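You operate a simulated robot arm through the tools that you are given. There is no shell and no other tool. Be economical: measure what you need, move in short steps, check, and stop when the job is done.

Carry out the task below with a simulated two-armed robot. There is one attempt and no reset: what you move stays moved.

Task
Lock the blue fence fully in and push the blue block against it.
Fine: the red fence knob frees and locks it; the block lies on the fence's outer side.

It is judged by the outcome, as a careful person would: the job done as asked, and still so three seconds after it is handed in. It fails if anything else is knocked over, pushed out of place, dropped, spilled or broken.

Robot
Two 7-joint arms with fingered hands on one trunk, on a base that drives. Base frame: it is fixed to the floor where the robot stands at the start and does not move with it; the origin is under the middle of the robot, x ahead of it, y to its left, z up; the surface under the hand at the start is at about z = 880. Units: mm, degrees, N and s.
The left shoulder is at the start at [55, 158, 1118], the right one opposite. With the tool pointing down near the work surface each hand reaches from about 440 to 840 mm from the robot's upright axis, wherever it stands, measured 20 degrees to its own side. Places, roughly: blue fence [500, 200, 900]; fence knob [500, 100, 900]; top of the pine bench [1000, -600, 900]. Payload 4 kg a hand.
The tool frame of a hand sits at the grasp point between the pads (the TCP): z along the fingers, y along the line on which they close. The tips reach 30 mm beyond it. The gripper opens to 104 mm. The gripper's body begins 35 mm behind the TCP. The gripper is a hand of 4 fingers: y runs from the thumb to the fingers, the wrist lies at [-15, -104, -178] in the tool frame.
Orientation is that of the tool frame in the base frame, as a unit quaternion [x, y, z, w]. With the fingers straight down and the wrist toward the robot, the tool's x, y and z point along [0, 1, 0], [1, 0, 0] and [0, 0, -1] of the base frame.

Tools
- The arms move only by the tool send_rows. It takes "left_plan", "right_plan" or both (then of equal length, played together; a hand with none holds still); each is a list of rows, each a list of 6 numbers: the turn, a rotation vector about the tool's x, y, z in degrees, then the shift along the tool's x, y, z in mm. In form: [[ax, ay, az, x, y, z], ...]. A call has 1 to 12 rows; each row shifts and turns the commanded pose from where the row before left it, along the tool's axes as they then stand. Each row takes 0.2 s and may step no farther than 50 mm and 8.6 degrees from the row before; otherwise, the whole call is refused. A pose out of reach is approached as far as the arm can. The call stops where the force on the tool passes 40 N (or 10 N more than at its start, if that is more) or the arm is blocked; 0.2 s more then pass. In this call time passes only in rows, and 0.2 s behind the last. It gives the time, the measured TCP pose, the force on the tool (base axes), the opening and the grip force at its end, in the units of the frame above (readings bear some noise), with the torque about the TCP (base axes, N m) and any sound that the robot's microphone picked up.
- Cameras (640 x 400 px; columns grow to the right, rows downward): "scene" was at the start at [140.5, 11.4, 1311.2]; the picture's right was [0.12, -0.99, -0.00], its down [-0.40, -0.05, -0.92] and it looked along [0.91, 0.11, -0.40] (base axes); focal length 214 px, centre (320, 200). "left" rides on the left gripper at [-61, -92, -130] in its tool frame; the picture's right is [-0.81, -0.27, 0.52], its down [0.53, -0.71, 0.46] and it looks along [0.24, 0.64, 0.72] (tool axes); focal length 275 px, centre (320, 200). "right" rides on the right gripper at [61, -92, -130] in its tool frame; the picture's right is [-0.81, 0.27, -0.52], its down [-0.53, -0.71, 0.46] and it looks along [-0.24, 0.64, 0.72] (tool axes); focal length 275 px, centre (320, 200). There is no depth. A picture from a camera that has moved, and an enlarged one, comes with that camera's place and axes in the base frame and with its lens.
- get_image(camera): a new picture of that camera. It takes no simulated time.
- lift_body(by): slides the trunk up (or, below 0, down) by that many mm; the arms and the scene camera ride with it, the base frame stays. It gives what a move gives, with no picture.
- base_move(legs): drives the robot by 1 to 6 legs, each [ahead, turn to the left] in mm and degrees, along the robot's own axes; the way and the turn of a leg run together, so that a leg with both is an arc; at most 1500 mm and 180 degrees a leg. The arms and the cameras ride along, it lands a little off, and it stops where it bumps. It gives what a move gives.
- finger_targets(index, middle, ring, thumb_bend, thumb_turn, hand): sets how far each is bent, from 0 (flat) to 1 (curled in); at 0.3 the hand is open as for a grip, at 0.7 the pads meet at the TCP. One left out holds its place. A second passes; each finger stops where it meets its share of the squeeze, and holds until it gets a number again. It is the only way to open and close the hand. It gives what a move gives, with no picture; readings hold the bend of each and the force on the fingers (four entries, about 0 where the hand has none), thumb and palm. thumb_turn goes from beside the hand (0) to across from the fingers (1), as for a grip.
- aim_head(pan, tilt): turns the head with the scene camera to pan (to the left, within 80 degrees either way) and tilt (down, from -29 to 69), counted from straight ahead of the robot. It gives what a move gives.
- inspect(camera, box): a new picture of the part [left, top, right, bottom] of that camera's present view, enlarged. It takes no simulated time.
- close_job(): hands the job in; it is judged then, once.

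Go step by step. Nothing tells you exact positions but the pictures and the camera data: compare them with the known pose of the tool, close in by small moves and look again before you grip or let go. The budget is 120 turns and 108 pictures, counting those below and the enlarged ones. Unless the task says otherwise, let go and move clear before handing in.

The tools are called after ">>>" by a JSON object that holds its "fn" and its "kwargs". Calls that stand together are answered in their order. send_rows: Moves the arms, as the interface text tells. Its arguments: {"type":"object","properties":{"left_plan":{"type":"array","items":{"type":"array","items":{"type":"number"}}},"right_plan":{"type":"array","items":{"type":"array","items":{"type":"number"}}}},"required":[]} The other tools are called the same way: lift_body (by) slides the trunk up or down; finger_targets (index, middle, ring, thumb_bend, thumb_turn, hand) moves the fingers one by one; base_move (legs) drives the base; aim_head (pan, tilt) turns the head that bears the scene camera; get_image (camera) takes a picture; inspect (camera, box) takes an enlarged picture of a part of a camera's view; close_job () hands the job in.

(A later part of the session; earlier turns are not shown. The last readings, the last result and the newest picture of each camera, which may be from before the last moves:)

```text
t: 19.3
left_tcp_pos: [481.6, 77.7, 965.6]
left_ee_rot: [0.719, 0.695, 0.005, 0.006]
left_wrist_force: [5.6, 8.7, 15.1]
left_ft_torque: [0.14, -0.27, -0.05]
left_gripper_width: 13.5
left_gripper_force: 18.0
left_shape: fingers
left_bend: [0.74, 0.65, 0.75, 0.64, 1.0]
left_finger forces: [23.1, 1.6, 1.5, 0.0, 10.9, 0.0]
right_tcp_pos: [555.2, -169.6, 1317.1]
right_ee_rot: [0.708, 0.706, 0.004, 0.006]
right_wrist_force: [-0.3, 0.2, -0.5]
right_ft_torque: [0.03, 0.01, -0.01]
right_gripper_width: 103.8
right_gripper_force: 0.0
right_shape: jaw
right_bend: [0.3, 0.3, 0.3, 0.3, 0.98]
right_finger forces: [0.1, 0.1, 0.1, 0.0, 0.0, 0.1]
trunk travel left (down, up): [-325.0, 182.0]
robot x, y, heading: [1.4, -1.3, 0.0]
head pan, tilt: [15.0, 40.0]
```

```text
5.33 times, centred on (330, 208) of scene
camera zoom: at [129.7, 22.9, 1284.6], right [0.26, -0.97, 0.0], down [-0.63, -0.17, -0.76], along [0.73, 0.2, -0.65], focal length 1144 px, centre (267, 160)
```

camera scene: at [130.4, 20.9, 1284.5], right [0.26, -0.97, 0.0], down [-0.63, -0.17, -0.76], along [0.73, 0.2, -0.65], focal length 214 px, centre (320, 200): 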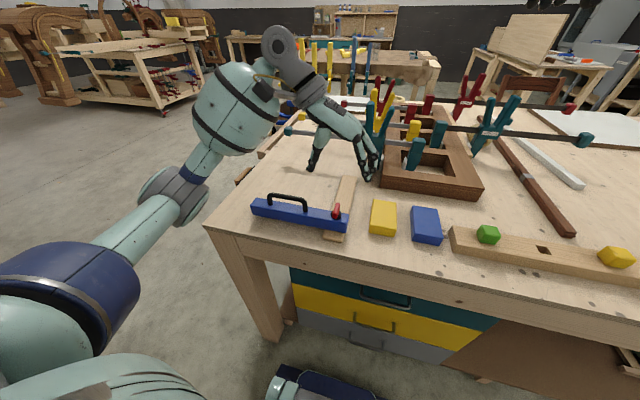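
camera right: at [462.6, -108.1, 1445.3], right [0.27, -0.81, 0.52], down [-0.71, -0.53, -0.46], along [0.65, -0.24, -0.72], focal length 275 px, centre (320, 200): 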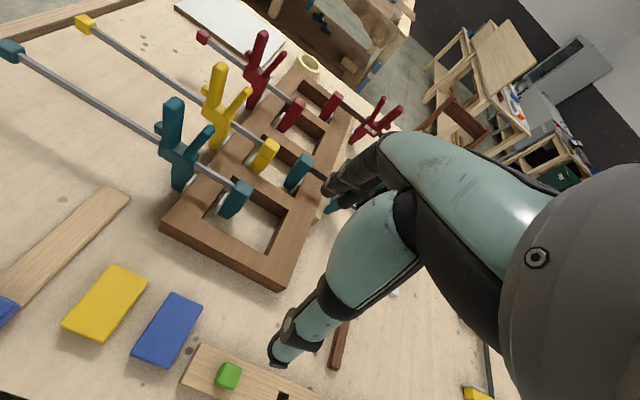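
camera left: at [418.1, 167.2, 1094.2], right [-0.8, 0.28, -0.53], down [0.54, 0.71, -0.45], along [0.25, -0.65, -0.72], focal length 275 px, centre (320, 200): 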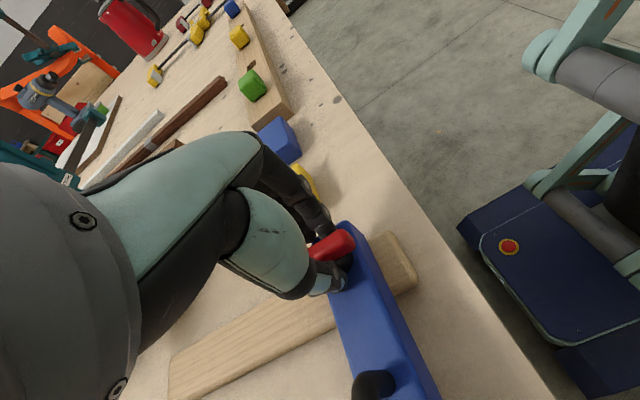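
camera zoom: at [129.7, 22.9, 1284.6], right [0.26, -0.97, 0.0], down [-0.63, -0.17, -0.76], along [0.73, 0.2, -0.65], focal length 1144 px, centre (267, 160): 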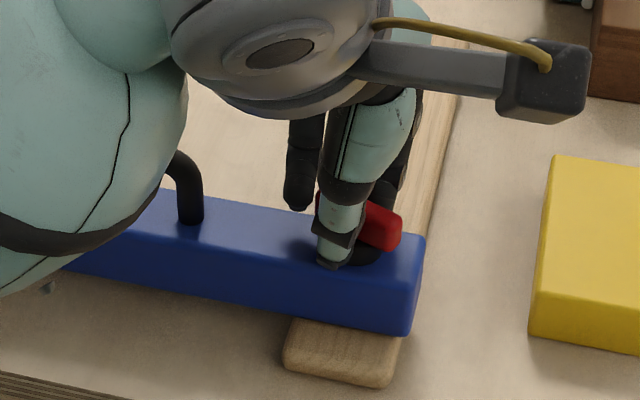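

The lever is now nearly across the rail and the force is rising, so it's probably at its stop. I'll release and back off to see the result.

>>> {"fn": "finger_targets", "kwargs": {"hand": "left", "index": 0.4, "middle": 0.4, "ring": 0.4, "thumb_bend": 0.4}}

>>> {"fn": "send_rows", "kwargs": {"left_plan": [[0, 0, 0, 0, 0, -40], [0, 0, 0, 0, 0, -40], [0, 0, 0, 40, 0, -10], [0, 0, 0, 45, 0, 0], [0, 0, 0, 43, 4, 0]]}}

>>> {"fn": "inspect", "kwargs": {"camera": "scene", "box": [230, 140, 430, 265]}}

>>> {"fn": "get_image", "kwargs": {"camera": "left"}}

```text
t: 20.3
left_tcp_pos: [480.8, 77.9, 964.4]
left_ee_rot: [0.719, 0.694, 0.005, 0.003]
left_wrist_force: [-0.3, 0.1, 0.8]
left_ft_torque: [0.01, -0.02, 0.02]
left_gripper_width: 77.5
left_gripper_force: 0.1
left_shape: fingers
left_bend: [0.4, 0.4, 0.4, 0.4, 0.99]
left_finger forces: [0.0, 0.0, 0.0, 0.1, 0.0, 0.1]
right_tcp_pos: [556.4, -170.4, 1316.5]
right_ee_rot: [0.707, 0.707, 0.004, 0.005]
right_wrist_force: [0.1, -0.8, 0.4]
right_ft_torque: [-0.01, 0.02, -0.03]
right_gripper_width: 104.0
right_gripper_force: 0.0
right_shape: jaw
right_bend: [0.3, 0.3, 0.3, 0.3, 0.98]
right_finger forces: [0.1, 0.0, 0.0, 0.1, 0.0, 0.0]
trunk travel left (down, up): [-325.0, 182.0]
robot x, y, heading: [-0.5, -5.6, -0.1]
head pan, tilt: [15.0, 40.0]
```

```text
t: 21.5
left_tcp_pos: [487.3, 205.2, 1054.5]
left_ee_rot: [0.72, 0.694, 0.004, 0.004]
left_wrist_force: [0.4, 0.4, 0.1]
left_ft_torque: [-0.02, 0.01, 0.01]
left_gripper_width: 77.4
left_gripper_force: 0.1
left_shape: fingers
left_bend: [0.4, 0.4, 0.4, 0.4, 0.99]
left_finger forces: [0.0, 0.0, 0.0, 0.0, 0.0, 0.0]
right_tcp_pos: [555.3, -170.9, 1316.4]
right_ee_rot: [0.708, 0.707, 0.005, 0.005]
right_wrist_force: [0.4, 0.1, -0.2]
right_ft_torque: [0.01, 0.0, 0.01]
right_gripper_width: 104.1
right_gripper_force: 0.1
right_shape: jaw
right_bend: [0.3, 0.3, 0.3, 0.3, 0.98]
right_finger forces: [0.1, 0.1, 0.1, 0.1, 0.0, 0.1]
trunk travel left (down, up): [-325.0, 182.0]
robot x, y, heading: [-0.9, 1.0, 0.3]
head pan, tilt: [15.0, 40.0]
```

```text
3.20 times, centred on (330, 202) of scene
camera zoom: at [129.8, 23.0, 1284.5], right [0.26, -0.97, 0.0], down [-0.63, -0.17, -0.76], along [0.73, 0.2, -0.65], focal length 686 px, centre (288, 192)
```

zoom: 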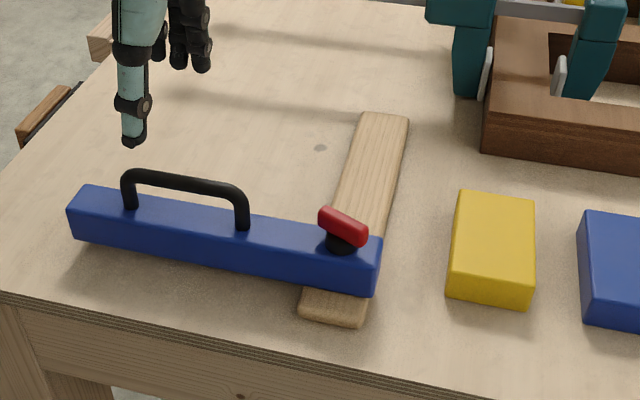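

```text
78 pictures are left
camera left: at [392.3, 146.9, 1184.3], right [-0.3, -0.8, -0.52], down [-0.69, 0.56, -0.46], along [0.66, 0.22, -0.72], focal length 275 px, centre (320, 200)
```

left: 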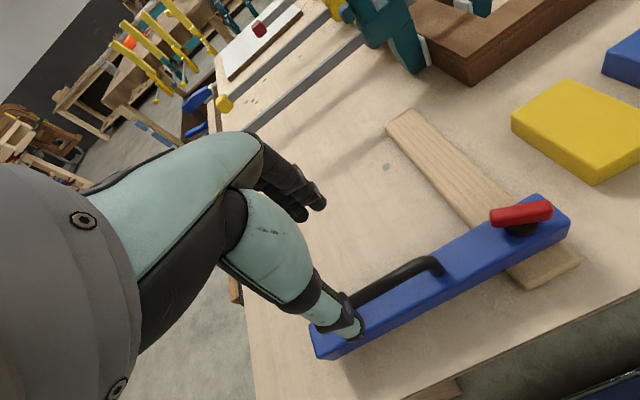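

The lever has turned about 70–75° and should be free. I'll go back to the handle, grip it and test sliding.

>>> {"fn": "finger_targets", "kwargs": {"hand": "left", "index": 0.3, "middle": 0.3, "ring": 0.3, "thumb_bend": 0.3}}

>>> {"fn": "send_rows", "kwargs": {"left_plan": [[0, 0, -2, 0, 0, 35], [0, 0, 0, 0, 0, 35], [0, 0, 0, 0, 0, 22]]}}

>>> {"fn": "finger_targets", "kwargs": {"hand": "left", "index": 0.75, "middle": 0.75, "ring": 0.75, "thumb_bend": 0.75}}

>>> {"fn": "send_rows", "kwargs": {"left_plan": [[0, 0, 0, 0, -5, 0], [0, 0, 0, 0, -5, 0], [0, 0, 0, 0, -5, 0]]}}

>>> {"fn": "inspect", "kwargs": {"camera": "scene", "box": [230, 140, 430, 265]}}

```text
t: 22.5
left_tcp_pos: [488.8, 203.8, 1055.2]
left_ee_rot: [0.72, 0.694, 0.004, 0.004]
left_wrist_force: [-0.3, -0.2, 0.5]
left_ft_torque: [-0.03, 0.02, 0.0]
left_gripper_width: 102.8
left_gripper_force: 0.0
left_shape: fingers
left_bend: [0.3, 0.3, 0.3, 0.3, 0.98]
left_finger forces: [0.1, 0.1, 0.0, 0.0, 0.0, 0.0]
right_tcp_pos: [555.7, -170.8, 1316.4]
right_ee_rot: [0.708, 0.706, 0.004, 0.004]
right_wrist_force: [-0.1, -0.4, -0.6]
right_ft_torque: [-0.04, -0.01, 0.01]
right_gripper_width: 104.0
right_gripper_force: 0.1
right_shape: jaw
right_bend: [0.3, 0.3, 0.3, 0.3, 0.98]
right_finger forces: [0.1, 0.0, 0.0, 0.0, 0.0, 0.0]
trunk travel left (down, up): [-325.0, 182.0]
robot x, y, heading: [-0.1, -0.1, -0.0]
head pan, tilt: [15.0, 40.0]
```

```text
t: 23.3
left_tcp_pos: [489.7, 205.3, 962.2]
left_ee_rot: [0.708, 0.706, 0.006, 0.004]
left_wrist_force: [0.2, -1.0, 0.1]
left_ft_torque: [0.0, 0.0, -0.02]
left_gripper_width: 102.7
left_gripper_force: 0.1
left_shape: fingers
left_bend: [0.3, 0.3, 0.3, 0.3, 0.98]
left_finger forces: [0.0, 0.0, 0.0, 0.0, 0.0, 0.1]
right_tcp_pos: [555.0, -170.8, 1316.0]
right_ee_rot: [0.708, 0.707, 0.004, 0.005]
right_wrist_force: [-0.8, -0.4, -0.5]
right_ft_torque: [0.01, 0.0, -0.02]
right_gripper_width: 103.7
right_gripper_force: 0.0
right_shape: jaw
right_bend: [0.3, 0.3, 0.3, 0.3, 0.98]
right_finger forces: [0.1, 0.0, 0.0, 0.0, 0.1, 0.0]
trunk travel left (down, up): [-325.0, 182.0]
robot x, y, heading: [-1.4, -0.4, 0.2]
head pan, tilt: [15.0, 40.0]
```

```text
t: 24.3
left_tcp_pos: [490.2, 204.0, 961.8]
left_ee_rot: [0.708, 0.706, 0.003, 0.003]
left_wrist_force: [0.9, -1.5, -4.8]
left_ft_torque: [-0.19, 0.05, -0.05]
left_gripper_width: 0.0
left_gripper_force: 2.3
left_shape: fingers
left_bend: [0.74, 0.74, 0.74, 0.72, 1.0]
left_finger forces: [0.0, 0.1, 5.1, 0.0, 0.0, 0.1]
right_tcp_pos: [555.8, -171.6, 1316.4]
right_ee_rot: [0.708, 0.706, 0.003, 0.004]
right_wrist_force: [-0.3, 0.4, 0.4]
right_ft_torque: [0.01, 0.04, -0.02]
right_gripper_width: 103.6
right_gripper_force: 0.1
right_shape: jaw
right_bend: [0.3, 0.3, 0.3, 0.3, 0.98]
right_finger forces: [0.1, 0.0, 0.1, 0.0, 0.0, 0.0]
trunk travel left (down, up): [-325.0, 182.0]
robot x, y, heading: [-0.4, 1.1, 0.2]
head pan, tilt: [15.0, 40.0]
```

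```text
t: 25.1
left_tcp_pos: [476.6, 204.5, 962.5]
left_ee_rot: [0.707, 0.707, 0.004, 0.004]
left_wrist_force: [4.8, -0.6, -3.6]
left_ft_torque: [-0.08, -0.03, -0.15]
left_gripper_width: 0.1
left_gripper_force: 2.6
left_shape: fingers
left_bend: [0.74, 0.74, 0.74, 0.72, 1.0]
left_finger forces: [0.1, 0.0, 5.5, 0.1, 0.0, 0.1]
right_tcp_pos: [557.2, -170.4, 1316.5]
right_ee_rot: [0.707, 0.707, 0.004, 0.005]
right_wrist_force: [-0.6, 0.0, -0.1]
right_ft_torque: [0.04, -0.01, 0.01]
right_gripper_width: 103.9
right_gripper_force: 0.1
right_shape: jaw
right_bend: [0.3, 0.3, 0.3, 0.3, 0.98]
right_finger forces: [0.0, 0.0, 0.0, 0.1, 0.1, 0.0]
trunk travel left (down, up): [-325.0, 182.0]
robot x, y, heading: [2.1, 1.0, -0.0]
head pan, tilt: [15.0, 40.0]
```

```text
3.20 times, centred on (330, 202) of scene
camera zoom: at [131.8, 21.7, 1284.3], right [0.26, -0.97, 0.0], down [-0.63, -0.17, -0.76], along [0.73, 0.2, -0.65], focal length 686 px, centre (288, 192)
```

zoom: 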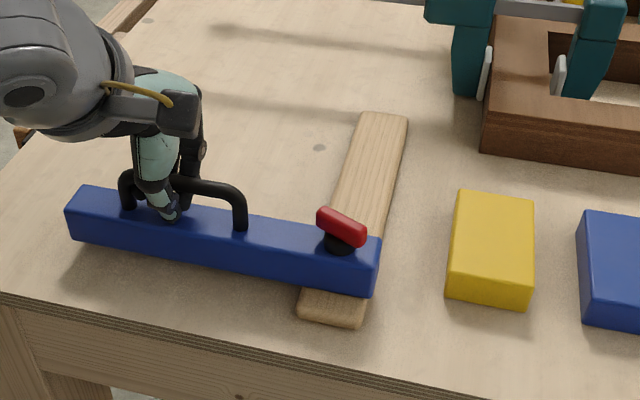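

The fingers have closed into a cage around the bar rather than a pinch, which still lets me push both ways. I'll probe farther toward the robot.

>>> {"fn": "send_rows", "kwargs": {"left_plan": [[0, 0, 0, 0, -5, 0], [0, 0, 0, 0, -5, 0], [0, 0, 0, 0, -5, 0], [0, 0, 0, 0, -5, 0]]}}

>>> {"fn": "inspect", "kwargs": {"camera": "scene", "box": [230, 140, 430, 265]}}

```text
t: 26.1
left_tcp_pos: [454.8, 204.7, 964.1]
left_ee_rot: [0.706, 0.708, 0.007, 0.01]
left_wrist_force: [49.2, -8.7, -30.9]
left_ft_torque: [-0.57, 0.62, -0.75]
left_gripper_width: 9.7
left_gripper_force: 31.1
left_shape: fingers
left_bend: [0.74, 0.59, 0.55, 0.75, 1.0]
left_finger forces: [17.3, 17.8, 27.1, 0.1, 0.0, 0.0]
right_tcp_pos: [549.5, -171.6, 1319.1]
right_ee_rot: [0.707, 0.707, 0.006, 0.008]
right_wrist_force: [0.3, 0.2, 0.2]
right_ft_torque: [0.0, 0.0, -0.04]
right_gripper_width: 103.8
right_gripper_force: 0.1
right_shape: jaw
right_bend: [0.3, 0.3, 0.3, 0.3, 0.98]
right_finger forces: [0.1, 0.0, 0.0, 0.1, 0.0, 0.0]
trunk travel left (down, up): [-325.0, 182.0]
robot x, y, heading: [2.3, -1.5, -0.1]
head pan, tilt: [15.0, 40.0]
stopped in row 4 (left hand): the force on the tool passed its limit at 42 N (the readings are from after the stop); the commanded pose is now the measured one
```

```text
3.20 times, centred on (330, 202) of scene
camera zoom: at [141.6, 21.9, 1282.8], right [0.26, -0.97, -0.01], down [-0.64, -0.17, -0.75], along [0.72, 0.2, -0.66], focal length 686 px, centre (288, 192)
```

zoom: 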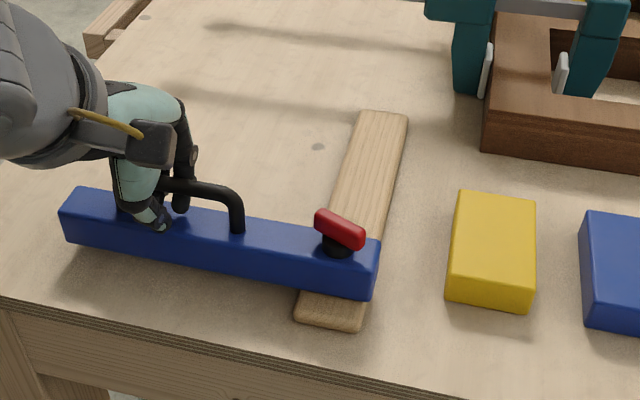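

It's blocked toward the robot at 40 N. I'll relax and probe the other way, +x.

>>> {"fn": "send_rows", "kwargs": {"left_plan": [[0, 0, 0, 0, 8, 0], [0, 0, 0, 0, 8, 0], [0, 0, 0, 0, 8, 0], [0, 0, 0, 0, 8, 0], [0, 0, 0, 0, 8, 0]]}}

>>> {"fn": "send_rows", "kwargs": {"left_plan": [[0, 0, 0, 0, 5, 0], [0, 0, 0, 0, 5, 0], [0, 0, 0, 0, 5, 0], [0, 0, 0, 0, 5, 0]]}}

>>> {"fn": "inspect", "kwargs": {"camera": "scene", "box": [230, 140, 430, 265]}}

```text
t: 27.2
left_tcp_pos: [489.2, 204.7, 969.8]
left_ee_rot: [0.707, 0.707, 0.009, 0.01]
left_wrist_force: [-1.5, -1.9, -26.2]
left_ft_torque: [-0.35, 0.18, 0.0]
left_gripper_width: 0.3
left_gripper_force: 15.7
left_shape: fingers
left_bend: [0.74, 0.73, 0.72, 0.73, 1.0]
left_finger forces: [8.2, 9.0, 8.4, 0.1, 5.5, 0.0]
right_tcp_pos: [542.0, -170.7, 1322.2]
right_ee_rot: [0.708, 0.707, 0.008, 0.009]
right_wrist_force: [0.3, -0.4, -0.5]
right_ft_torque: [0.02, 0.0, 0.01]
right_gripper_width: 103.7
right_gripper_force: 0.1
right_shape: jaw
right_bend: [0.3, 0.3, 0.3, 0.3, 0.98]
right_finger forces: [0.0, 0.0, 0.0, 0.0, 0.0, 0.0]
trunk travel left (down, up): [-325.0, 182.0]
robot x, y, heading: [0.9, 1.0, -0.1]
head pan, tilt: [15.0, 40.0]
```

```text
t: 28.2
left_tcp_pos: [510.2, 204.5, 969.2]
left_ee_rot: [0.707, 0.707, 0.009, 0.009]
left_wrist_force: [-1.5, -3.0, -31.4]
left_ft_torque: [-0.41, 0.2, -0.02]
left_gripper_width: 0.0
left_gripper_force: 16.6
left_shape: fingers
left_bend: [0.74, 0.73, 0.72, 0.73, 1.0]
left_finger forces: [8.5, 9.9, 8.9, 0.1, 5.9, 0.0]
right_tcp_pos: [541.8, -169.9, 1323.8]
right_ee_rot: [0.708, 0.707, 0.008, 0.009]
right_wrist_force: [-0.3, 0.0, 0.2]
right_ft_torque: [0.0, 0.04, 0.0]
right_gripper_width: 104.0
right_gripper_force: 0.1
right_shape: jaw
right_bend: [0.3, 0.3, 0.3, 0.3, 0.98]
right_finger forces: [0.0, 0.1, 0.0, 0.1, 0.0, 0.0]
trunk travel left (down, up): [-325.0, 182.0]
robot x, y, heading: [-0.2, 2.9, 0.1]
head pan, tilt: [15.0, 40.0]
```

```text
3.20 times, centred on (330, 202) of scene
camera zoom: at [133.5, 22.5, 1284.0], right [0.26, -0.97, 0.0], down [-0.63, -0.17, -0.76], along [0.73, 0.2, -0.65], focal length 686 px, centre (288, 192)
```

zoom: 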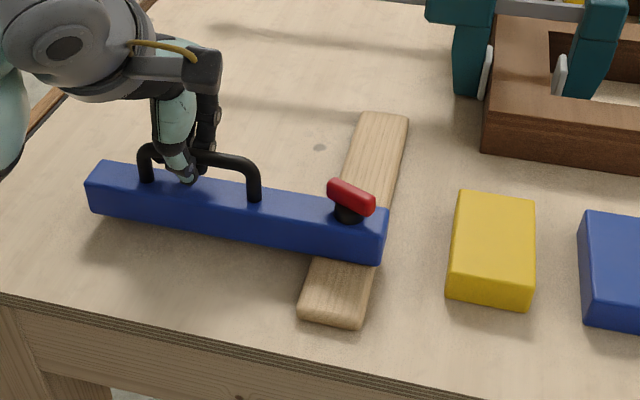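

The fence slides freely along the rail toward +x, and it started against its near stop. So "fully in" means the far end, and the outer side is the robot-facing face. I'll ease the vertical pull and keep pushing in.

>>> {"fn": "send_rows", "kwargs": {"left_plan": [[0, 0, 0, 0, 5, 6], [0, 0, 0, 0, 10, 0], [0, 0, 0, 0, 10, 0], [0, 0, 0, 0, 10, 0], [0, 0, 0, 0, 10, 0], [0, 0, 0, 0, 10, 0], [0, 0, 0, 0, 10, 0], [0, 0, 0, 0, 10, 0]]}}

>>> {"fn": "get_image", "kwargs": {"camera": "scene"}}

```text
t: 30.1
left_tcp_pos: [582.6, 203.5, 966.2]
left_ee_rot: [0.706, 0.708, 0.011, 0.011]
left_wrist_force: [-2.0, -1.4, -10.6]
left_ft_torque: [-0.18, 0.08, -0.04]
left_gripper_width: 0.3
left_gripper_force: 5.3
left_shape: fingers
left_bend: [0.74, 0.74, 0.73, 0.73, 1.0]
left_finger forces: [0.0, 4.4, 4.7, 0.1, 0.0, 0.0]
right_tcp_pos: [539.3, -172.0, 1324.0]
right_ee_rot: [0.707, 0.707, 0.009, 0.01]
right_wrist_force: [0.0, -1.0, -0.1]
right_ft_torque: [0.02, 0.02, -0.02]
right_gripper_width: 103.8
right_gripper_force: 0.1
right_shape: jaw
right_bend: [0.3, 0.3, 0.3, 0.3, 0.98]
right_finger forces: [0.1, 0.0, 0.1, 0.0, 0.0, 0.0]
trunk travel left (down, up): [-325.0, 182.0]
robot x, y, heading: [-1.1, -5.4, 0.1]
head pan, tilt: [15.0, 40.0]
```

```text
74 pictures are left
camera scene: at [131.6, 21.7, 1284.3], right [0.26, -0.97, 0.0], down [-0.63, -0.17, -0.76], along [0.73, 0.2, -0.65], focal length 214 px, centre (320, 200)
```

scene: 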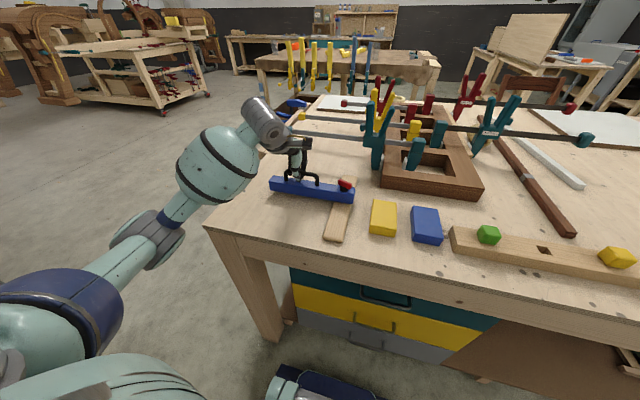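

Sliding smoothly, with the clamps and frame still clear of the fence. I'll continue until it meets the stop.

>>> {"fn": "send_rows", "kwargs": {"left_plan": [[0, 0, 0, 0, 8, 0], [0, 0, 0, 0, 8, 0], [0, 0, 0, 0, 8, 0], [0, 0, 0, 0, 8, 0], [0, 0, 0, 0, 8, 0], [0, 0, 0, 0, 8, 0]]}}

>>> {"fn": "inspect", "kwargs": {"camera": "scene", "box": [230, 90, 470, 240]}}

```text
t: 31.4
left_tcp_pos: [633.0, 205.3, 968.2]
left_ee_rot: [0.706, 0.708, 0.011, 0.011]
left_wrist_force: [-1.3, -7.2, -18.2]
left_ft_torque: [-0.33, 0.13, -0.05]
left_gripper_width: 0.0
left_gripper_force: 6.1
left_shape: fingers
left_bend: [0.74, 0.74, 0.73, 0.72, 1.0]
left_finger forces: [0.0, 6.2, 6.9, 0.0, 0.0, 0.0]
right_tcp_pos: [540.3, -171.7, 1323.6]
right_ee_rot: [0.708, 0.706, 0.008, 0.009]
right_wrist_force: [0.1, -0.4, -0.1]
right_ft_torque: [0.03, -0.01, -0.03]
right_gripper_width: 103.7
right_gripper_force: 0.0
right_shape: jaw
right_bend: [0.3, 0.3, 0.3, 0.3, 0.98]
right_finger forces: [0.0, 0.1, 0.0, 0.0, 0.1, 0.0]
trunk travel left (down, up): [-325.0, 182.0]
robot x, y, heading: [2.3, -0.2, 0.2]
head pan, tilt: [15.0, 40.0]
```

```text
2.67 times, centred on (350, 165) of scene
camera zoom: at [132.4, 21.3, 1284.2], right [0.26, -0.97, 0.0], down [-0.63, -0.17, -0.76], along [0.73, 0.2, -0.65], focal length 572 px, centre (240, 293)
```

zoom: 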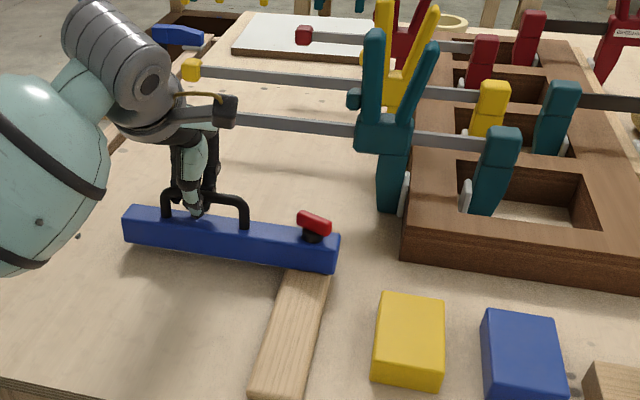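

Still free. I'll continue in small steps toward the stop, watching the clearance to the clamp bar.

>>> {"fn": "send_rows", "kwargs": {"left_plan": [[0, 0, 0, 0, 6, 4], [0, 0, 0, 0, 6, 0], [0, 0, 0, 0, 6, 0], [0, 0, 0, 0, 6, 0], [0, 0, 0, 0, 6, 0]]}}

>>> {"fn": "inspect", "kwargs": {"camera": "scene", "box": [230, 90, 470, 240]}}

>>> {"fn": "get_image", "kwargs": {"camera": "left"}}

```text
t: 32.6
left_tcp_pos: [660.9, 204.3, 966.2]
left_ee_rot: [0.706, 0.708, 0.011, 0.011]
left_wrist_force: [-1.4, 2.4, -8.5]
left_ft_torque: [-0.11, 0.01, 0.01]
left_gripper_width: 0.1
left_gripper_force: 3.4
left_shape: fingers
left_bend: [0.74, 0.74, 0.74, 0.72, 1.0]
left_finger forces: [0.0, 3.5, 3.6, 0.1, 0.1, 0.0]
right_tcp_pos: [539.6, -170.5, 1324.7]
right_ee_rot: [0.707, 0.707, 0.008, 0.01]
right_wrist_force: [0.6, -0.1, -0.1]
right_ft_torque: [-0.01, 0.02, 0.01]
right_gripper_width: 104.0
right_gripper_force: 0.1
right_shape: jaw
right_bend: [0.3, 0.3, 0.3, 0.3, 0.98]
right_finger forces: [0.0, 0.1, 0.1, 0.1, 0.1, 0.0]
trunk travel left (down, up): [-325.0, 182.0]
robot x, y, heading: [3.7, 1.7, -0.0]
head pan, tilt: [15.0, 40.0]
```

```text
2.67 times, centred on (350, 165) of scene
camera zoom: at [131.3, 22.2, 1284.3], right [0.26, -0.97, 0.0], down [-0.63, -0.17, -0.76], along [0.73, 0.2, -0.65], focal length 572 px, centre (240, 293)
```

zoom: 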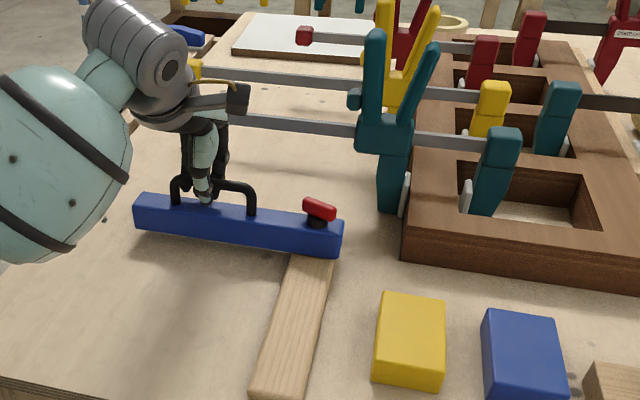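

```text
71 pictures are left
camera left: at [565.0, 142.0, 1094.1], right [-0.26, -0.81, -0.53], down [-0.7, 0.53, -0.48], along [0.67, 0.25, -0.7], focal length 275 px, centre (320, 200)
```

left: 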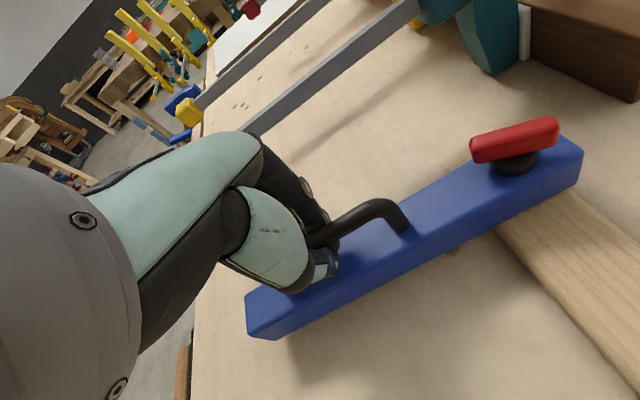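

Still no stop. I'll continue in small steps.

>>> {"fn": "send_rows", "kwargs": {"left_plan": [[0, 0, 0, 0, 6, 2], [0, 0, 0, 0, 6, 0], [0, 0, 0, 0, 5, 0], [0, 0, 0, 0, 5, 0]]}}

>>> {"fn": "inspect", "kwargs": {"camera": "scene", "box": [230, 90, 470, 240]}}

```text
t: 33.6
left_tcp_pos: [681.9, 203.6, 965.5]
left_ee_rot: [0.707, 0.707, 0.012, 0.012]
left_wrist_force: [-7.1, -0.4, -4.4]
left_ft_torque: [-0.06, 0.03, 0.01]
left_gripper_width: 0.0
left_gripper_force: 5.6
left_shape: fingers
left_bend: [0.74, 0.75, 0.74, 0.71, 1.0]
left_finger forces: [0.0, 1.6, 1.2, 0.1, 8.1, 0.0]
right_tcp_pos: [537.9, -171.6, 1324.7]
right_ee_rot: [0.708, 0.706, 0.009, 0.01]
right_wrist_force: [0.0, 0.5, 0.0]
right_ft_torque: [0.02, -0.03, -0.04]
right_gripper_width: 103.8
right_gripper_force: 0.1
right_shape: jaw
right_bend: [0.3, 0.3, 0.3, 0.3, 0.98]
right_finger forces: [0.0, 0.0, 0.1, 0.0, 0.0, 0.0]
trunk travel left (down, up): [-325.0, 182.0]
robot x, y, heading: [2.1, -2.3, -0.3]
head pan, tilt: [15.0, 40.0]
```

```text
2.67 times, centred on (350, 165) of scene
camera zoom: at [129.5, 21.9, 1284.5], right [0.26, -0.97, 0.0], down [-0.63, -0.17, -0.76], along [0.73, 0.2, -0.65], focal length 572 px, centre (240, 293)
```

zoom: 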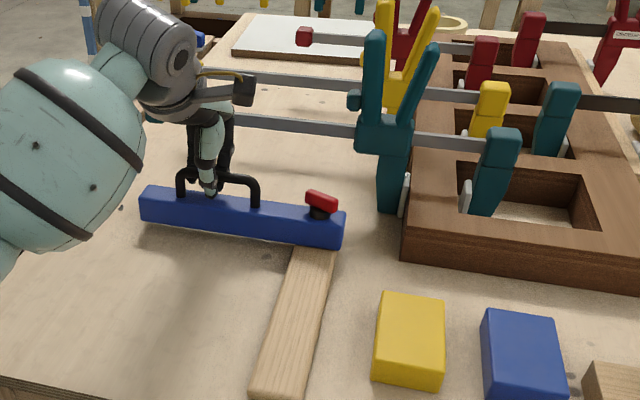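

Force is beginning to build at about 7 N. A few more millimetres should show the end stop.

>>> {"fn": "send_rows", "kwargs": {"left_plan": [[0, 0, 0, 0, 5, 0], [0, 0, 0, 0, 5, 0]]}}

>>> {"fn": "send_rows", "kwargs": {"left_plan": [[0, 0, 0, 0, 5, 0], [0, 0, 0, 0, 5, 0]]}}

>>> {"fn": "inspect", "kwargs": {"camera": "scene", "box": [230, 90, 470, 240]}}

>>> {"fn": "get_image", "kwargs": {"camera": "left"}}

```text
t: 34.2
left_tcp_pos: [688.9, 204.6, 966.4]
left_ee_rot: [0.707, 0.707, 0.011, 0.012]
left_wrist_force: [-16.6, -1.5, 0.1]
left_ft_torque: [-0.02, 0.11, 0.0]
left_gripper_width: 0.1
left_gripper_force: 7.6
left_shape: fingers
left_bend: [0.75, 0.75, 0.74, 0.67, 1.0]
left_finger forces: [0.4, 0.0, 0.1, 0.0, 15.8, 0.1]
right_tcp_pos: [535.5, -171.2, 1324.8]
right_ee_rot: [0.708, 0.706, 0.01, 0.011]
right_wrist_force: [0.7, -0.1, -0.3]
right_ft_torque: [0.01, 0.01, 0.0]
right_gripper_width: 103.9
right_gripper_force: 0.1
right_shape: jaw
right_bend: [0.3, 0.3, 0.3, 0.3, 0.98]
right_finger forces: [0.0, 0.0, 0.0, 0.1, 0.0, 0.1]
trunk travel left (down, up): [-325.0, 182.0]
robot x, y, heading: [-0.0, -1.1, -0.2]
head pan, tilt: [15.0, 40.0]
```

```text
t: 34.9
left_tcp_pos: [698.5, 205.4, 969.4]
left_ee_rot: [0.706, 0.708, 0.011, 0.014]
left_wrist_force: [-26.1, -0.9, 2.1]
left_ft_torque: [-0.02, 0.21, 0.01]
left_gripper_width: 10.1
left_gripper_force: 13.8
left_shape: fingers
left_bend: [0.75, 0.75, 0.74, 0.61, 1.0]
left_finger forces: [0.0, 0.0, 0.0, 0.0, 26.1, 0.1]
right_tcp_pos: [534.6, -171.7, 1325.1]
right_ee_rot: [0.707, 0.707, 0.01, 0.011]
right_wrist_force: [-0.1, -0.6, 0.3]
right_ft_torque: [0.01, 0.01, 0.01]
right_gripper_width: 103.9
right_gripper_force: 0.0
right_shape: jaw
right_bend: [0.3, 0.3, 0.3, 0.3, 0.98]
right_finger forces: [0.0, 0.1, 0.0, 0.0, 0.0, 0.1]
trunk travel left (down, up): [-325.0, 182.0]
robot x, y, heading: [-1.3, 0.4, 0.2]
head pan, tilt: [15.0, 40.0]
```

```text
2.67 times, centred on (350, 165) of scene
camera zoom: at [125.5, 21.6, 1284.9], right [0.26, -0.97, 0.0], down [-0.63, -0.17, -0.76], along [0.73, 0.2, -0.65], focal length 572 px, centre (240, 293)
```

zoom: 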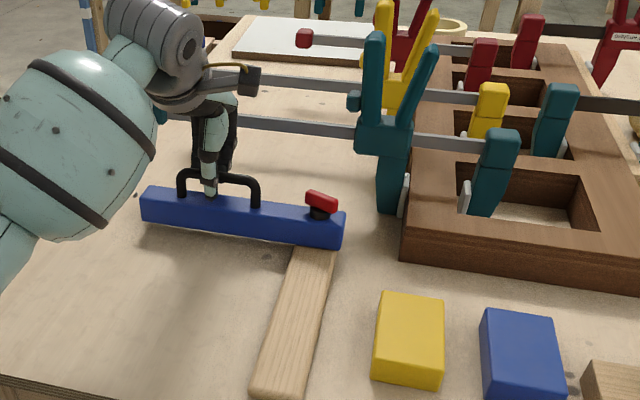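

```text
68 pictures are left
camera left: at [601.9, 142.8, 1096.3], right [-0.26, -0.81, -0.53], down [-0.7, 0.53, -0.48], along [0.67, 0.24, -0.7], focal length 275 px, centre (320, 200)
```

left: 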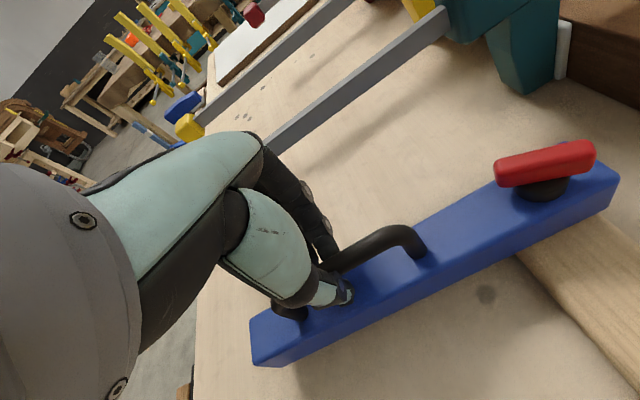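

The thumb is pushing at 26 N with the fence stationary, so it's at its far stop with the knob near (666, 77). I'll let go of the handle, rise, and move over the knob.

>>> {"fn": "send_rows", "kwargs": {"left_plan": [[0, 0, 0, 0, -8, 0], [0, 0, 0, 0, -6, 0]]}}

>>> {"fn": "finger_targets", "kwargs": {"hand": "left", "index": 0.42, "middle": 0.42, "ring": 0.42, "thumb_bend": 0.42}}

>>> {"fn": "send_rows", "kwargs": {"left_plan": [[0, 0, 0, 0, -8, -30], [0, 0, 0, 0, 0, -40], [0, 0, 0, 0, 0, -25], [0, 0, 0, -40, 0, 0], [0, 0, 0, -45, 0, 0], [0, 0, 0, -42, -4, 0]]}}

>>> {"fn": "inspect", "kwargs": {"camera": "scene", "box": [230, 90, 470, 240]}}

>>> {"fn": "get_image", "kwargs": {"camera": "left"}}

```text
t: 35.5
left_tcp_pos: [686.9, 204.5, 967.1]
left_ee_rot: [0.706, 0.708, 0.011, 0.013]
left_wrist_force: [-9.5, -0.3, -0.9]
left_ft_torque: [-0.01, 0.06, -0.03]
left_gripper_width: 0.0
left_gripper_force: 5.3
left_shape: fingers
left_bend: [0.75, 0.75, 0.74, 0.68, 1.0]
left_finger forces: [0.0, 0.0, 0.0, 0.0, 10.6, 0.0]
right_tcp_pos: [537.1, -170.8, 1323.8]
right_ee_rot: [0.708, 0.706, 0.01, 0.01]
right_wrist_force: [-1.2, -0.8, 0.2]
right_ft_torque: [0.0, 0.01, -0.05]
right_gripper_width: 104.1
right_gripper_force: 0.1
right_shape: jaw
right_bend: [0.3, 0.3, 0.3, 0.3, 0.98]
right_finger forces: [0.0, 0.0, 0.1, 0.1, 0.0, 0.0]
trunk travel left (down, up): [-325.0, 182.0]
robot x, y, heading: [-2.0, -1.6, -0.1]
head pan, tilt: [15.0, 40.0]
```

```text
t: 36.5
left_tcp_pos: [687.7, 205.4, 964.6]
left_ee_rot: [0.706, 0.708, 0.011, 0.013]
left_wrist_force: [-0.9, -0.3, -0.6]
left_ft_torque: [0.03, -0.01, -0.01]
left_gripper_width: 72.1
left_gripper_force: 0.1
left_shape: fingers
left_bend: [0.42, 0.42, 0.42, 0.42, 0.99]
left_finger forces: [0.0, 0.1, 0.1, 0.0, 0.1, 0.1]
right_tcp_pos: [539.6, -170.9, 1322.8]
right_ee_rot: [0.708, 0.706, 0.008, 0.009]
right_wrist_force: [0.2, -0.1, 0.1]
right_ft_torque: [0.02, -0.02, -0.02]
right_gripper_width: 103.8
right_gripper_force: 0.0
right_shape: jaw
right_bend: [0.3, 0.3, 0.3, 0.3, 0.98]
right_finger forces: [0.1, 0.0, 0.0, 0.0, 0.1, 0.0]
trunk travel left (down, up): [-325.0, 182.0]
robot x, y, heading: [-0.7, 1.8, -0.1]
head pan, tilt: [15.0, 40.0]
```

```text
t: 37.9
left_tcp_pos: [672.1, 72.5, 1063.0]
left_ee_rot: [0.705, 0.709, 0.012, 0.012]
left_wrist_force: [0.6, -0.9, 0.1]
left_ft_torque: [0.01, 0.03, 0.03]
left_gripper_width: 72.4
left_gripper_force: 0.0
left_shape: fingers
left_bend: [0.42, 0.42, 0.42, 0.42, 0.99]
left_finger forces: [0.0, 0.1, 0.0, 0.0, 0.1, 0.0]
right_tcp_pos: [538.9, -172.4, 1324.2]
right_ee_rot: [0.708, 0.706, 0.009, 0.01]
right_wrist_force: [0.3, -0.7, -0.2]
right_ft_torque: [-0.03, 0.01, -0.01]
right_gripper_width: 104.1
right_gripper_force: 0.0
right_shape: jaw
right_bend: [0.3, 0.3, 0.3, 0.3, 0.98]
right_finger forces: [0.1, 0.0, 0.0, 0.0, 0.1, 0.1]
trunk travel left (down, up): [-325.0, 182.0]
robot x, y, heading: [-0.0, 0.3, 0.0]
head pan, tilt: [15.0, 40.0]
```

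```text
2.67 times, centred on (350, 165) of scene
camera zoom: at [130.2, 20.4, 1284.5], right [0.26, -0.97, 0.0], down [-0.63, -0.17, -0.76], along [0.73, 0.2, -0.65], focal length 572 px, centre (240, 293)
```

zoom: 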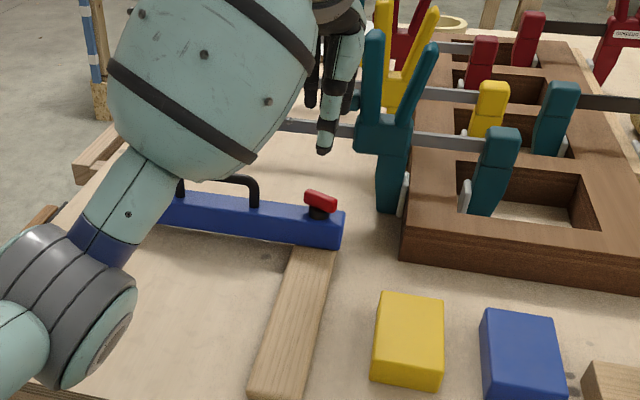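

```text
66 pictures are left
camera left: at [575.9, 11.8, 1191.2], right [-0.26, -0.81, -0.53], down [-0.7, 0.53, -0.48], along [0.67, 0.25, -0.7], focal length 275 px, centre (320, 200)
```

left: 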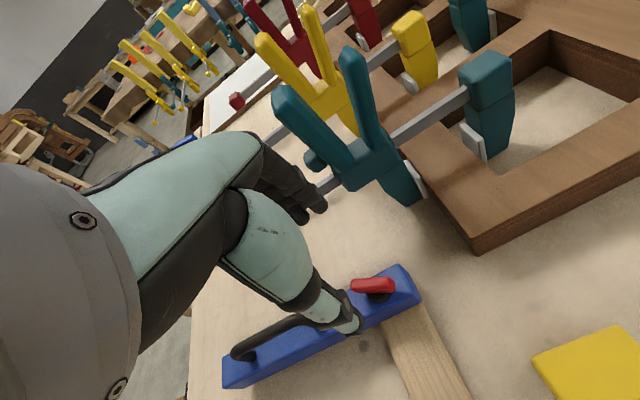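

The lever now lies about 65° counter-clockwise of the rail, centred near (671, 78). I'll rotate the hand 25° to match it and narrow the fingers, since the clamp bar is close, then lower partway and check.

>>> {"fn": "finger_targets", "kwargs": {"hand": "left", "index": 0.52, "middle": 0.52, "ring": 0.52, "thumb_bend": 0.45}}

>>> {"fn": "send_rows", "kwargs": {"left_plan": [[0, 0, 0, 5, -3, 0], [0, 0, 8.3, 0, 0, 15], [0, 0, 8.3, 0, 0, 15], [0, 0, 8.3, 0, 0, 15]]}}

>>> {"fn": "get_image", "kwargs": {"camera": "left"}}

>>> {"fn": "inspect", "kwargs": {"camera": "scene", "box": [270, 90, 430, 190]}}

>>> {"fn": "get_image", "kwargs": {"camera": "right"}}

```text
t: 38.9
left_tcp_pos: [672.4, 75.7, 1063.4]
left_ee_rot: [0.707, 0.708, 0.011, 0.012]
left_wrist_force: [0.1, -0.5, -0.2]
left_ft_torque: [-0.02, 0.01, -0.01]
left_gripper_width: 56.6
left_gripper_force: 0.0
left_shape: fingers
left_bend: [0.52, 0.52, 0.52, 0.45, 0.99]
left_finger forces: [0.0, 0.0, 0.0, 0.0, 0.1, 0.0]
right_tcp_pos: [539.2, -172.6, 1324.5]
right_ee_rot: [0.707, 0.707, 0.008, 0.01]
right_wrist_force: [-0.1, 0.3, -0.1]
right_ft_torque: [-0.01, -0.01, -0.03]
right_gripper_width: 104.1
right_gripper_force: 0.1
right_shape: jaw
right_bend: [0.3, 0.3, 0.3, 0.3, 0.98]
right_finger forces: [0.0, 0.0, 0.1, 0.0, 0.0, 0.0]
trunk travel left (down, up): [-325.0, 182.0]
robot x, y, heading: [2.2, -1.1, 0.4]
head pan, tilt: [15.0, 40.0]
```

```text
t: 39.9
left_tcp_pos: [673.3, 82.8, 1014.5]
left_ee_rot: [0.843, 0.538, 0.013, 0.01]
left_wrist_force: [-0.1, -0.3, -0.5]
left_ft_torque: [-0.01, 0.03, 0.02]
left_gripper_width: 56.4
left_gripper_force: 0.1
left_shape: fingers
left_bend: [0.52, 0.52, 0.52, 0.45, 0.99]
left_finger forces: [0.0, 0.0, 0.0, 0.1, 0.0, 0.0]
right_tcp_pos: [539.6, -169.7, 1324.2]
right_ee_rot: [0.707, 0.707, 0.009, 0.01]
right_wrist_force: [0.1, 0.6, 0.2]
right_ft_torque: [0.02, 0.01, 0.01]
right_gripper_width: 103.6
right_gripper_force: 0.0
right_shape: jaw
right_bend: [0.3, 0.3, 0.3, 0.3, 0.98]
right_finger forces: [0.0, 0.1, 0.0, 0.1, 0.0, 0.0]
trunk travel left (down, up): [-325.0, 182.0]
robot x, y, heading: [3.0, 0.7, -0.3]
head pan, tilt: [15.0, 40.0]
```

```text
65 pictures are left
camera left: at [559.2, 66.4, 1141.9], right [-0.57, -0.62, -0.53], down [-0.41, 0.78, -0.47], along [0.71, -0.05, -0.7], focal length 275 px, centre (320, 200)
```

left: 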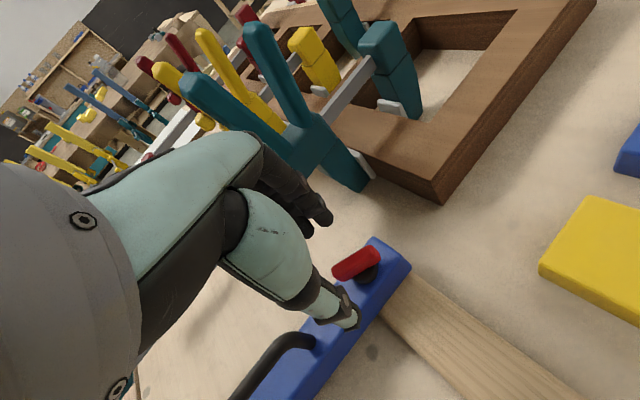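

```text
4.00 times, centred on (350, 140) of scene
camera zoom: at [130.7, 22.2, 1284.4], right [0.26, -0.97, 0.0], down [-0.63, -0.17, -0.76], along [0.73, 0.2, -0.65], focal length 858 px, centre (200, 440)
```

zoom: 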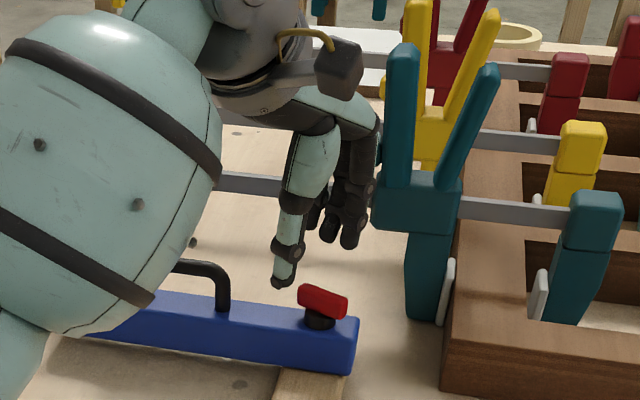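

```text
63 pictures are left
camera right: at [444.6, -107.7, 1451.2], right [0.26, -0.81, 0.53], down [-0.7, -0.53, -0.47], along [0.66, -0.25, -0.71], focal length 275 px, centre (320, 200)
```

right: 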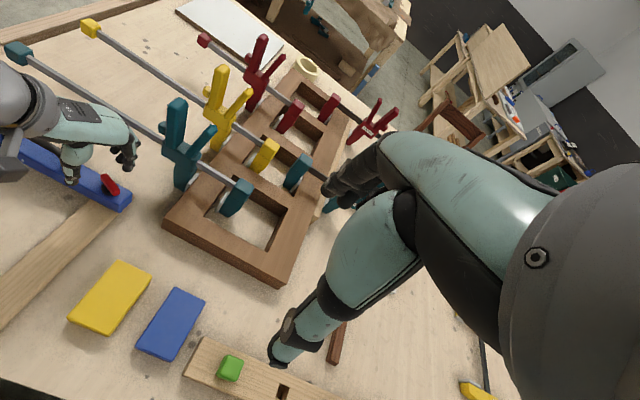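

The lever is at about (678, 77), and the hand needs a small shift toward it. I'll descend in two parts, checking clearance to the clamp.

>>> {"fn": "send_rows", "kwargs": {"left_plan": [[0, 0, 0, -3, 4, 14], [0, 0, 0, 0, 0, 14]]}}

>>> {"fn": "get_image", "kwargs": {"camera": "left"}}

>>> {"fn": "inspect", "kwargs": {"camera": "right", "box": [0, 60, 240, 210]}}

>>> {"fn": "inspect", "kwargs": {"camera": "scene", "box": [270, 90, 430, 190]}}

```text
t: 40.5
left_tcp_pos: [675.6, 78.0, 986.8]
left_ee_rot: [0.842, 0.539, 0.013, 0.009]
left_wrist_force: [0.1, -0.8, 0.5]
left_ft_torque: [-0.02, -0.03, 0.0]
left_gripper_width: 56.3
left_gripper_force: 0.0
left_shape: fingers
left_bend: [0.52, 0.52, 0.52, 0.45, 0.99]
left_finger forces: [0.1, 0.0, 0.0, 0.0, 0.0, 0.0]
right_tcp_pos: [539.2, -170.9, 1324.6]
right_ee_rot: [0.708, 0.706, 0.009, 0.01]
right_wrist_force: [-0.5, -0.1, 0.2]
right_ft_torque: [-0.03, 0.0, 0.02]
right_gripper_width: 104.0
right_gripper_force: 0.0
right_shape: jaw
right_bend: [0.3, 0.3, 0.3, 0.3, 0.98]
right_finger forces: [0.1, 0.1, 0.0, 0.0, 0.0, 0.1]
trunk travel left (down, up): [-325.0, 182.0]
robot x, y, heading: [3.7, -2.0, 0.2]
head pan, tilt: [15.0, 40.0]
```

```text
62 pictures are left
camera left: at [561.9, 60.9, 1113.8], right [-0.57, -0.62, -0.53], down [-0.41, 0.78, -0.47], along [0.71, -0.05, -0.7], focal length 275 px, centre (320, 200)
```

left: 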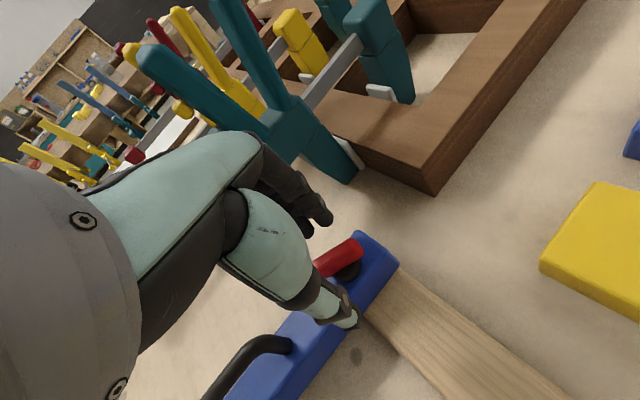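

```text
2.67 times, centred on (120, 135) of right
camera zoom: at [444.6, -107.8, 1451.2], right [0.26, -0.81, 0.53], down [-0.7, -0.53, -0.47], along [0.66, -0.25, -0.71], focal length 734 px, centre (853, 373)
```

zoom: 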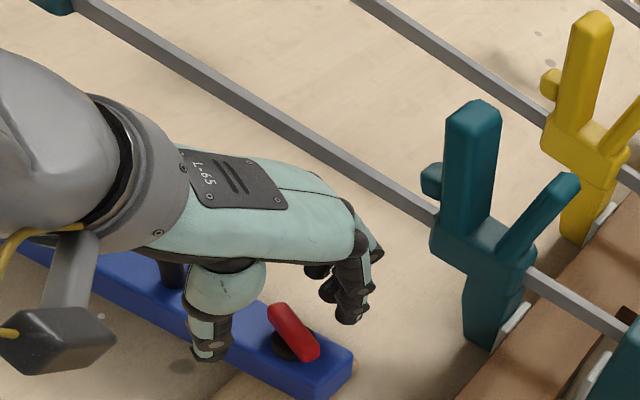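

```text
4.00 times, centred on (350, 140) of scene
camera zoom: at [130.7, 22.1, 1284.4], right [0.26, -0.97, 0.0], down [-0.63, -0.17, -0.76], along [0.73, 0.2, -0.65], focal length 858 px, centre (200, 440)
```

zoom: 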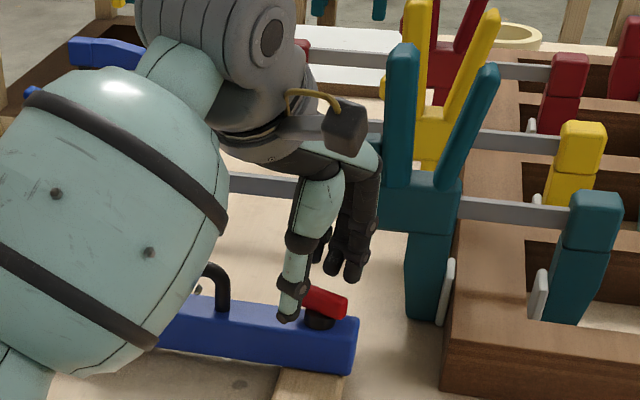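

The right camera shows clear room to the clamp bar, with the lever sitting between thumb and fingers. I'll lower the rest of the way and close.

>>> {"fn": "send_rows", "kwargs": {"left_plan": [[0, 0, 0, 0, 2, 12], [0, 0, 0, 0, 0, 9]]}}

>>> {"fn": "finger_targets", "kwargs": {"hand": "left", "index": 0.75, "middle": 0.75, "ring": 0.75, "thumb_bend": 0.75}}

>>> {"fn": "inspect", "kwargs": {"camera": "right", "box": [0, 60, 240, 210]}}

```text
t: 41.0
left_tcp_pos: [678.4, 78.6, 966.6]
left_ee_rot: [0.842, 0.539, 0.013, 0.009]
left_wrist_force: [-0.1, 0.2, -0.3]
left_ft_torque: [-0.01, -0.01, 0.01]
left_gripper_width: 56.2
left_gripper_force: 0.0
left_shape: fingers
left_bend: [0.52, 0.52, 0.52, 0.45, 0.99]
left_finger forces: [0.0, 0.0, 0.1, 0.1, 0.0, 0.1]
right_tcp_pos: [538.7, -172.1, 1323.5]
right_ee_rot: [0.707, 0.707, 0.009, 0.01]
right_wrist_force: [-0.1, -0.8, -0.2]
right_ft_torque: [0.02, -0.01, 0.01]
right_gripper_width: 104.2
right_gripper_force: 0.1
right_shape: jaw
right_bend: [0.3, 0.3, 0.3, 0.3, 0.98]
right_finger forces: [0.1, 0.0, 0.0, 0.0, 0.0, 0.1]
trunk travel left (down, up): [-325.0, 182.0]
robot x, y, heading: [-1.9, -3.4, -0.4]
head pan, tilt: [15.0, 40.0]
```

```text
t: 42.0
left_tcp_pos: [676.2, 76.9, 967.0]
left_ee_rot: [0.842, 0.539, 0.013, 0.01]
left_wrist_force: [-1.0, -2.1, 0.2]
left_ft_torque: [-0.05, 0.03, -0.03]
left_gripper_width: 11.8
left_gripper_force: 15.7
left_shape: fingers
left_bend: [0.74, 0.73, 0.75, 0.63, 1.0]
left_finger forces: [12.7, 5.3, 0.0, 0.0, 13.4, 0.0]
right_tcp_pos: [539.4, -171.4, 1323.3]
right_ee_rot: [0.708, 0.706, 0.009, 0.01]
right_wrist_force: [-0.6, 1.1, -0.4]
right_ft_torque: [-0.01, 0.0, 0.0]
right_gripper_width: 103.9
right_gripper_force: 0.1
right_shape: jaw
right_bend: [0.3, 0.3, 0.3, 0.3, 0.98]
right_finger forces: [0.1, 0.1, 0.0, 0.1, 0.0, 0.0]
trunk travel left (down, up): [-325.0, 182.0]
robot x, y, heading: [2.5, 0.6, 0.1]
head pan, tilt: [15.0, 40.0]
```

```text
2.67 times, centred on (120, 135) of right
camera zoom: at [444.2, -108.5, 1451.3], right [0.26, -0.81, 0.53], down [-0.7, -0.53, -0.47], along [0.66, -0.25, -0.71], focal length 734 px, centre (853, 373)
```

zoom: 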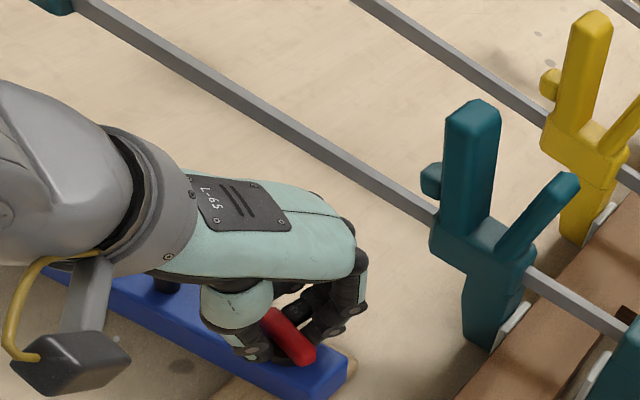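

It's held. I'll turn the lever clockwise back to its original alignment along the rail, pressing very slightly inward.

>>> {"fn": "send_rows", "kwargs": {"left_plan": [[0, 0, 7, 0, 2, 0], [0, 0, 7, 0, 0, 0], [0, 0, 7, 0, 0, 0], [0, 0, 7, 0, 0, 0]]}}

>>> {"fn": "inspect", "kwargs": {"camera": "right", "box": [0, 60, 240, 210]}}

```text
t: 43.0
left_tcp_pos: [680.2, 75.7, 967.1]
left_ee_rot: [0.948, 0.318, 0.015, 0.006]
left_wrist_force: [-0.9, -1.4, 0.9]
left_ft_torque: [-0.08, 0.03, 0.05]
left_gripper_width: 11.7
left_gripper_force: 13.7
left_shape: fingers
left_bend: [0.74, 0.73, 0.75, 0.64, 1.0]
left_finger forces: [11.0, 4.3, 0.0, 0.1, 12.2, 0.0]
right_tcp_pos: [539.2, -170.8, 1323.3]
right_ee_rot: [0.708, 0.706, 0.009, 0.009]
right_wrist_force: [0.9, -0.2, 0.6]
right_ft_torque: [0.01, 0.0, 0.0]
right_gripper_width: 103.8
right_gripper_force: 0.0
right_shape: jaw
right_bend: [0.3, 0.3, 0.3, 0.3, 0.98]
right_finger forces: [0.0, 0.0, 0.1, 0.1, 0.0, 0.0]
trunk travel left (down, up): [-325.0, 182.0]
robot x, y, heading: [-1.5, -0.4, -0.1]
head pan, tilt: [15.0, 40.0]
```

```text
2.67 times, centred on (120, 135) of right
camera zoom: at [444.3, -108.3, 1451.2], right [0.26, -0.81, 0.53], down [-0.7, -0.53, -0.47], along [0.66, -0.25, -0.71], focal length 734 px, centre (853, 373)
```

zoom: 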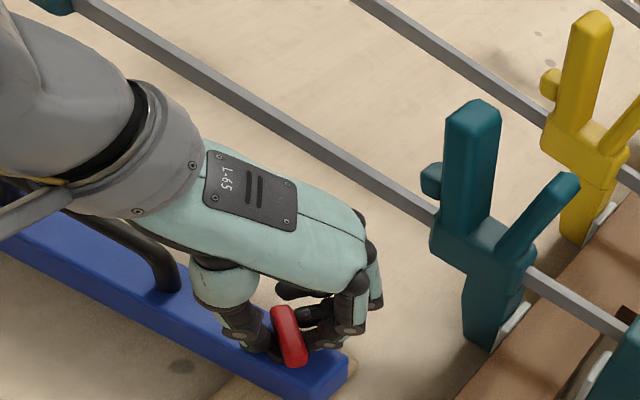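

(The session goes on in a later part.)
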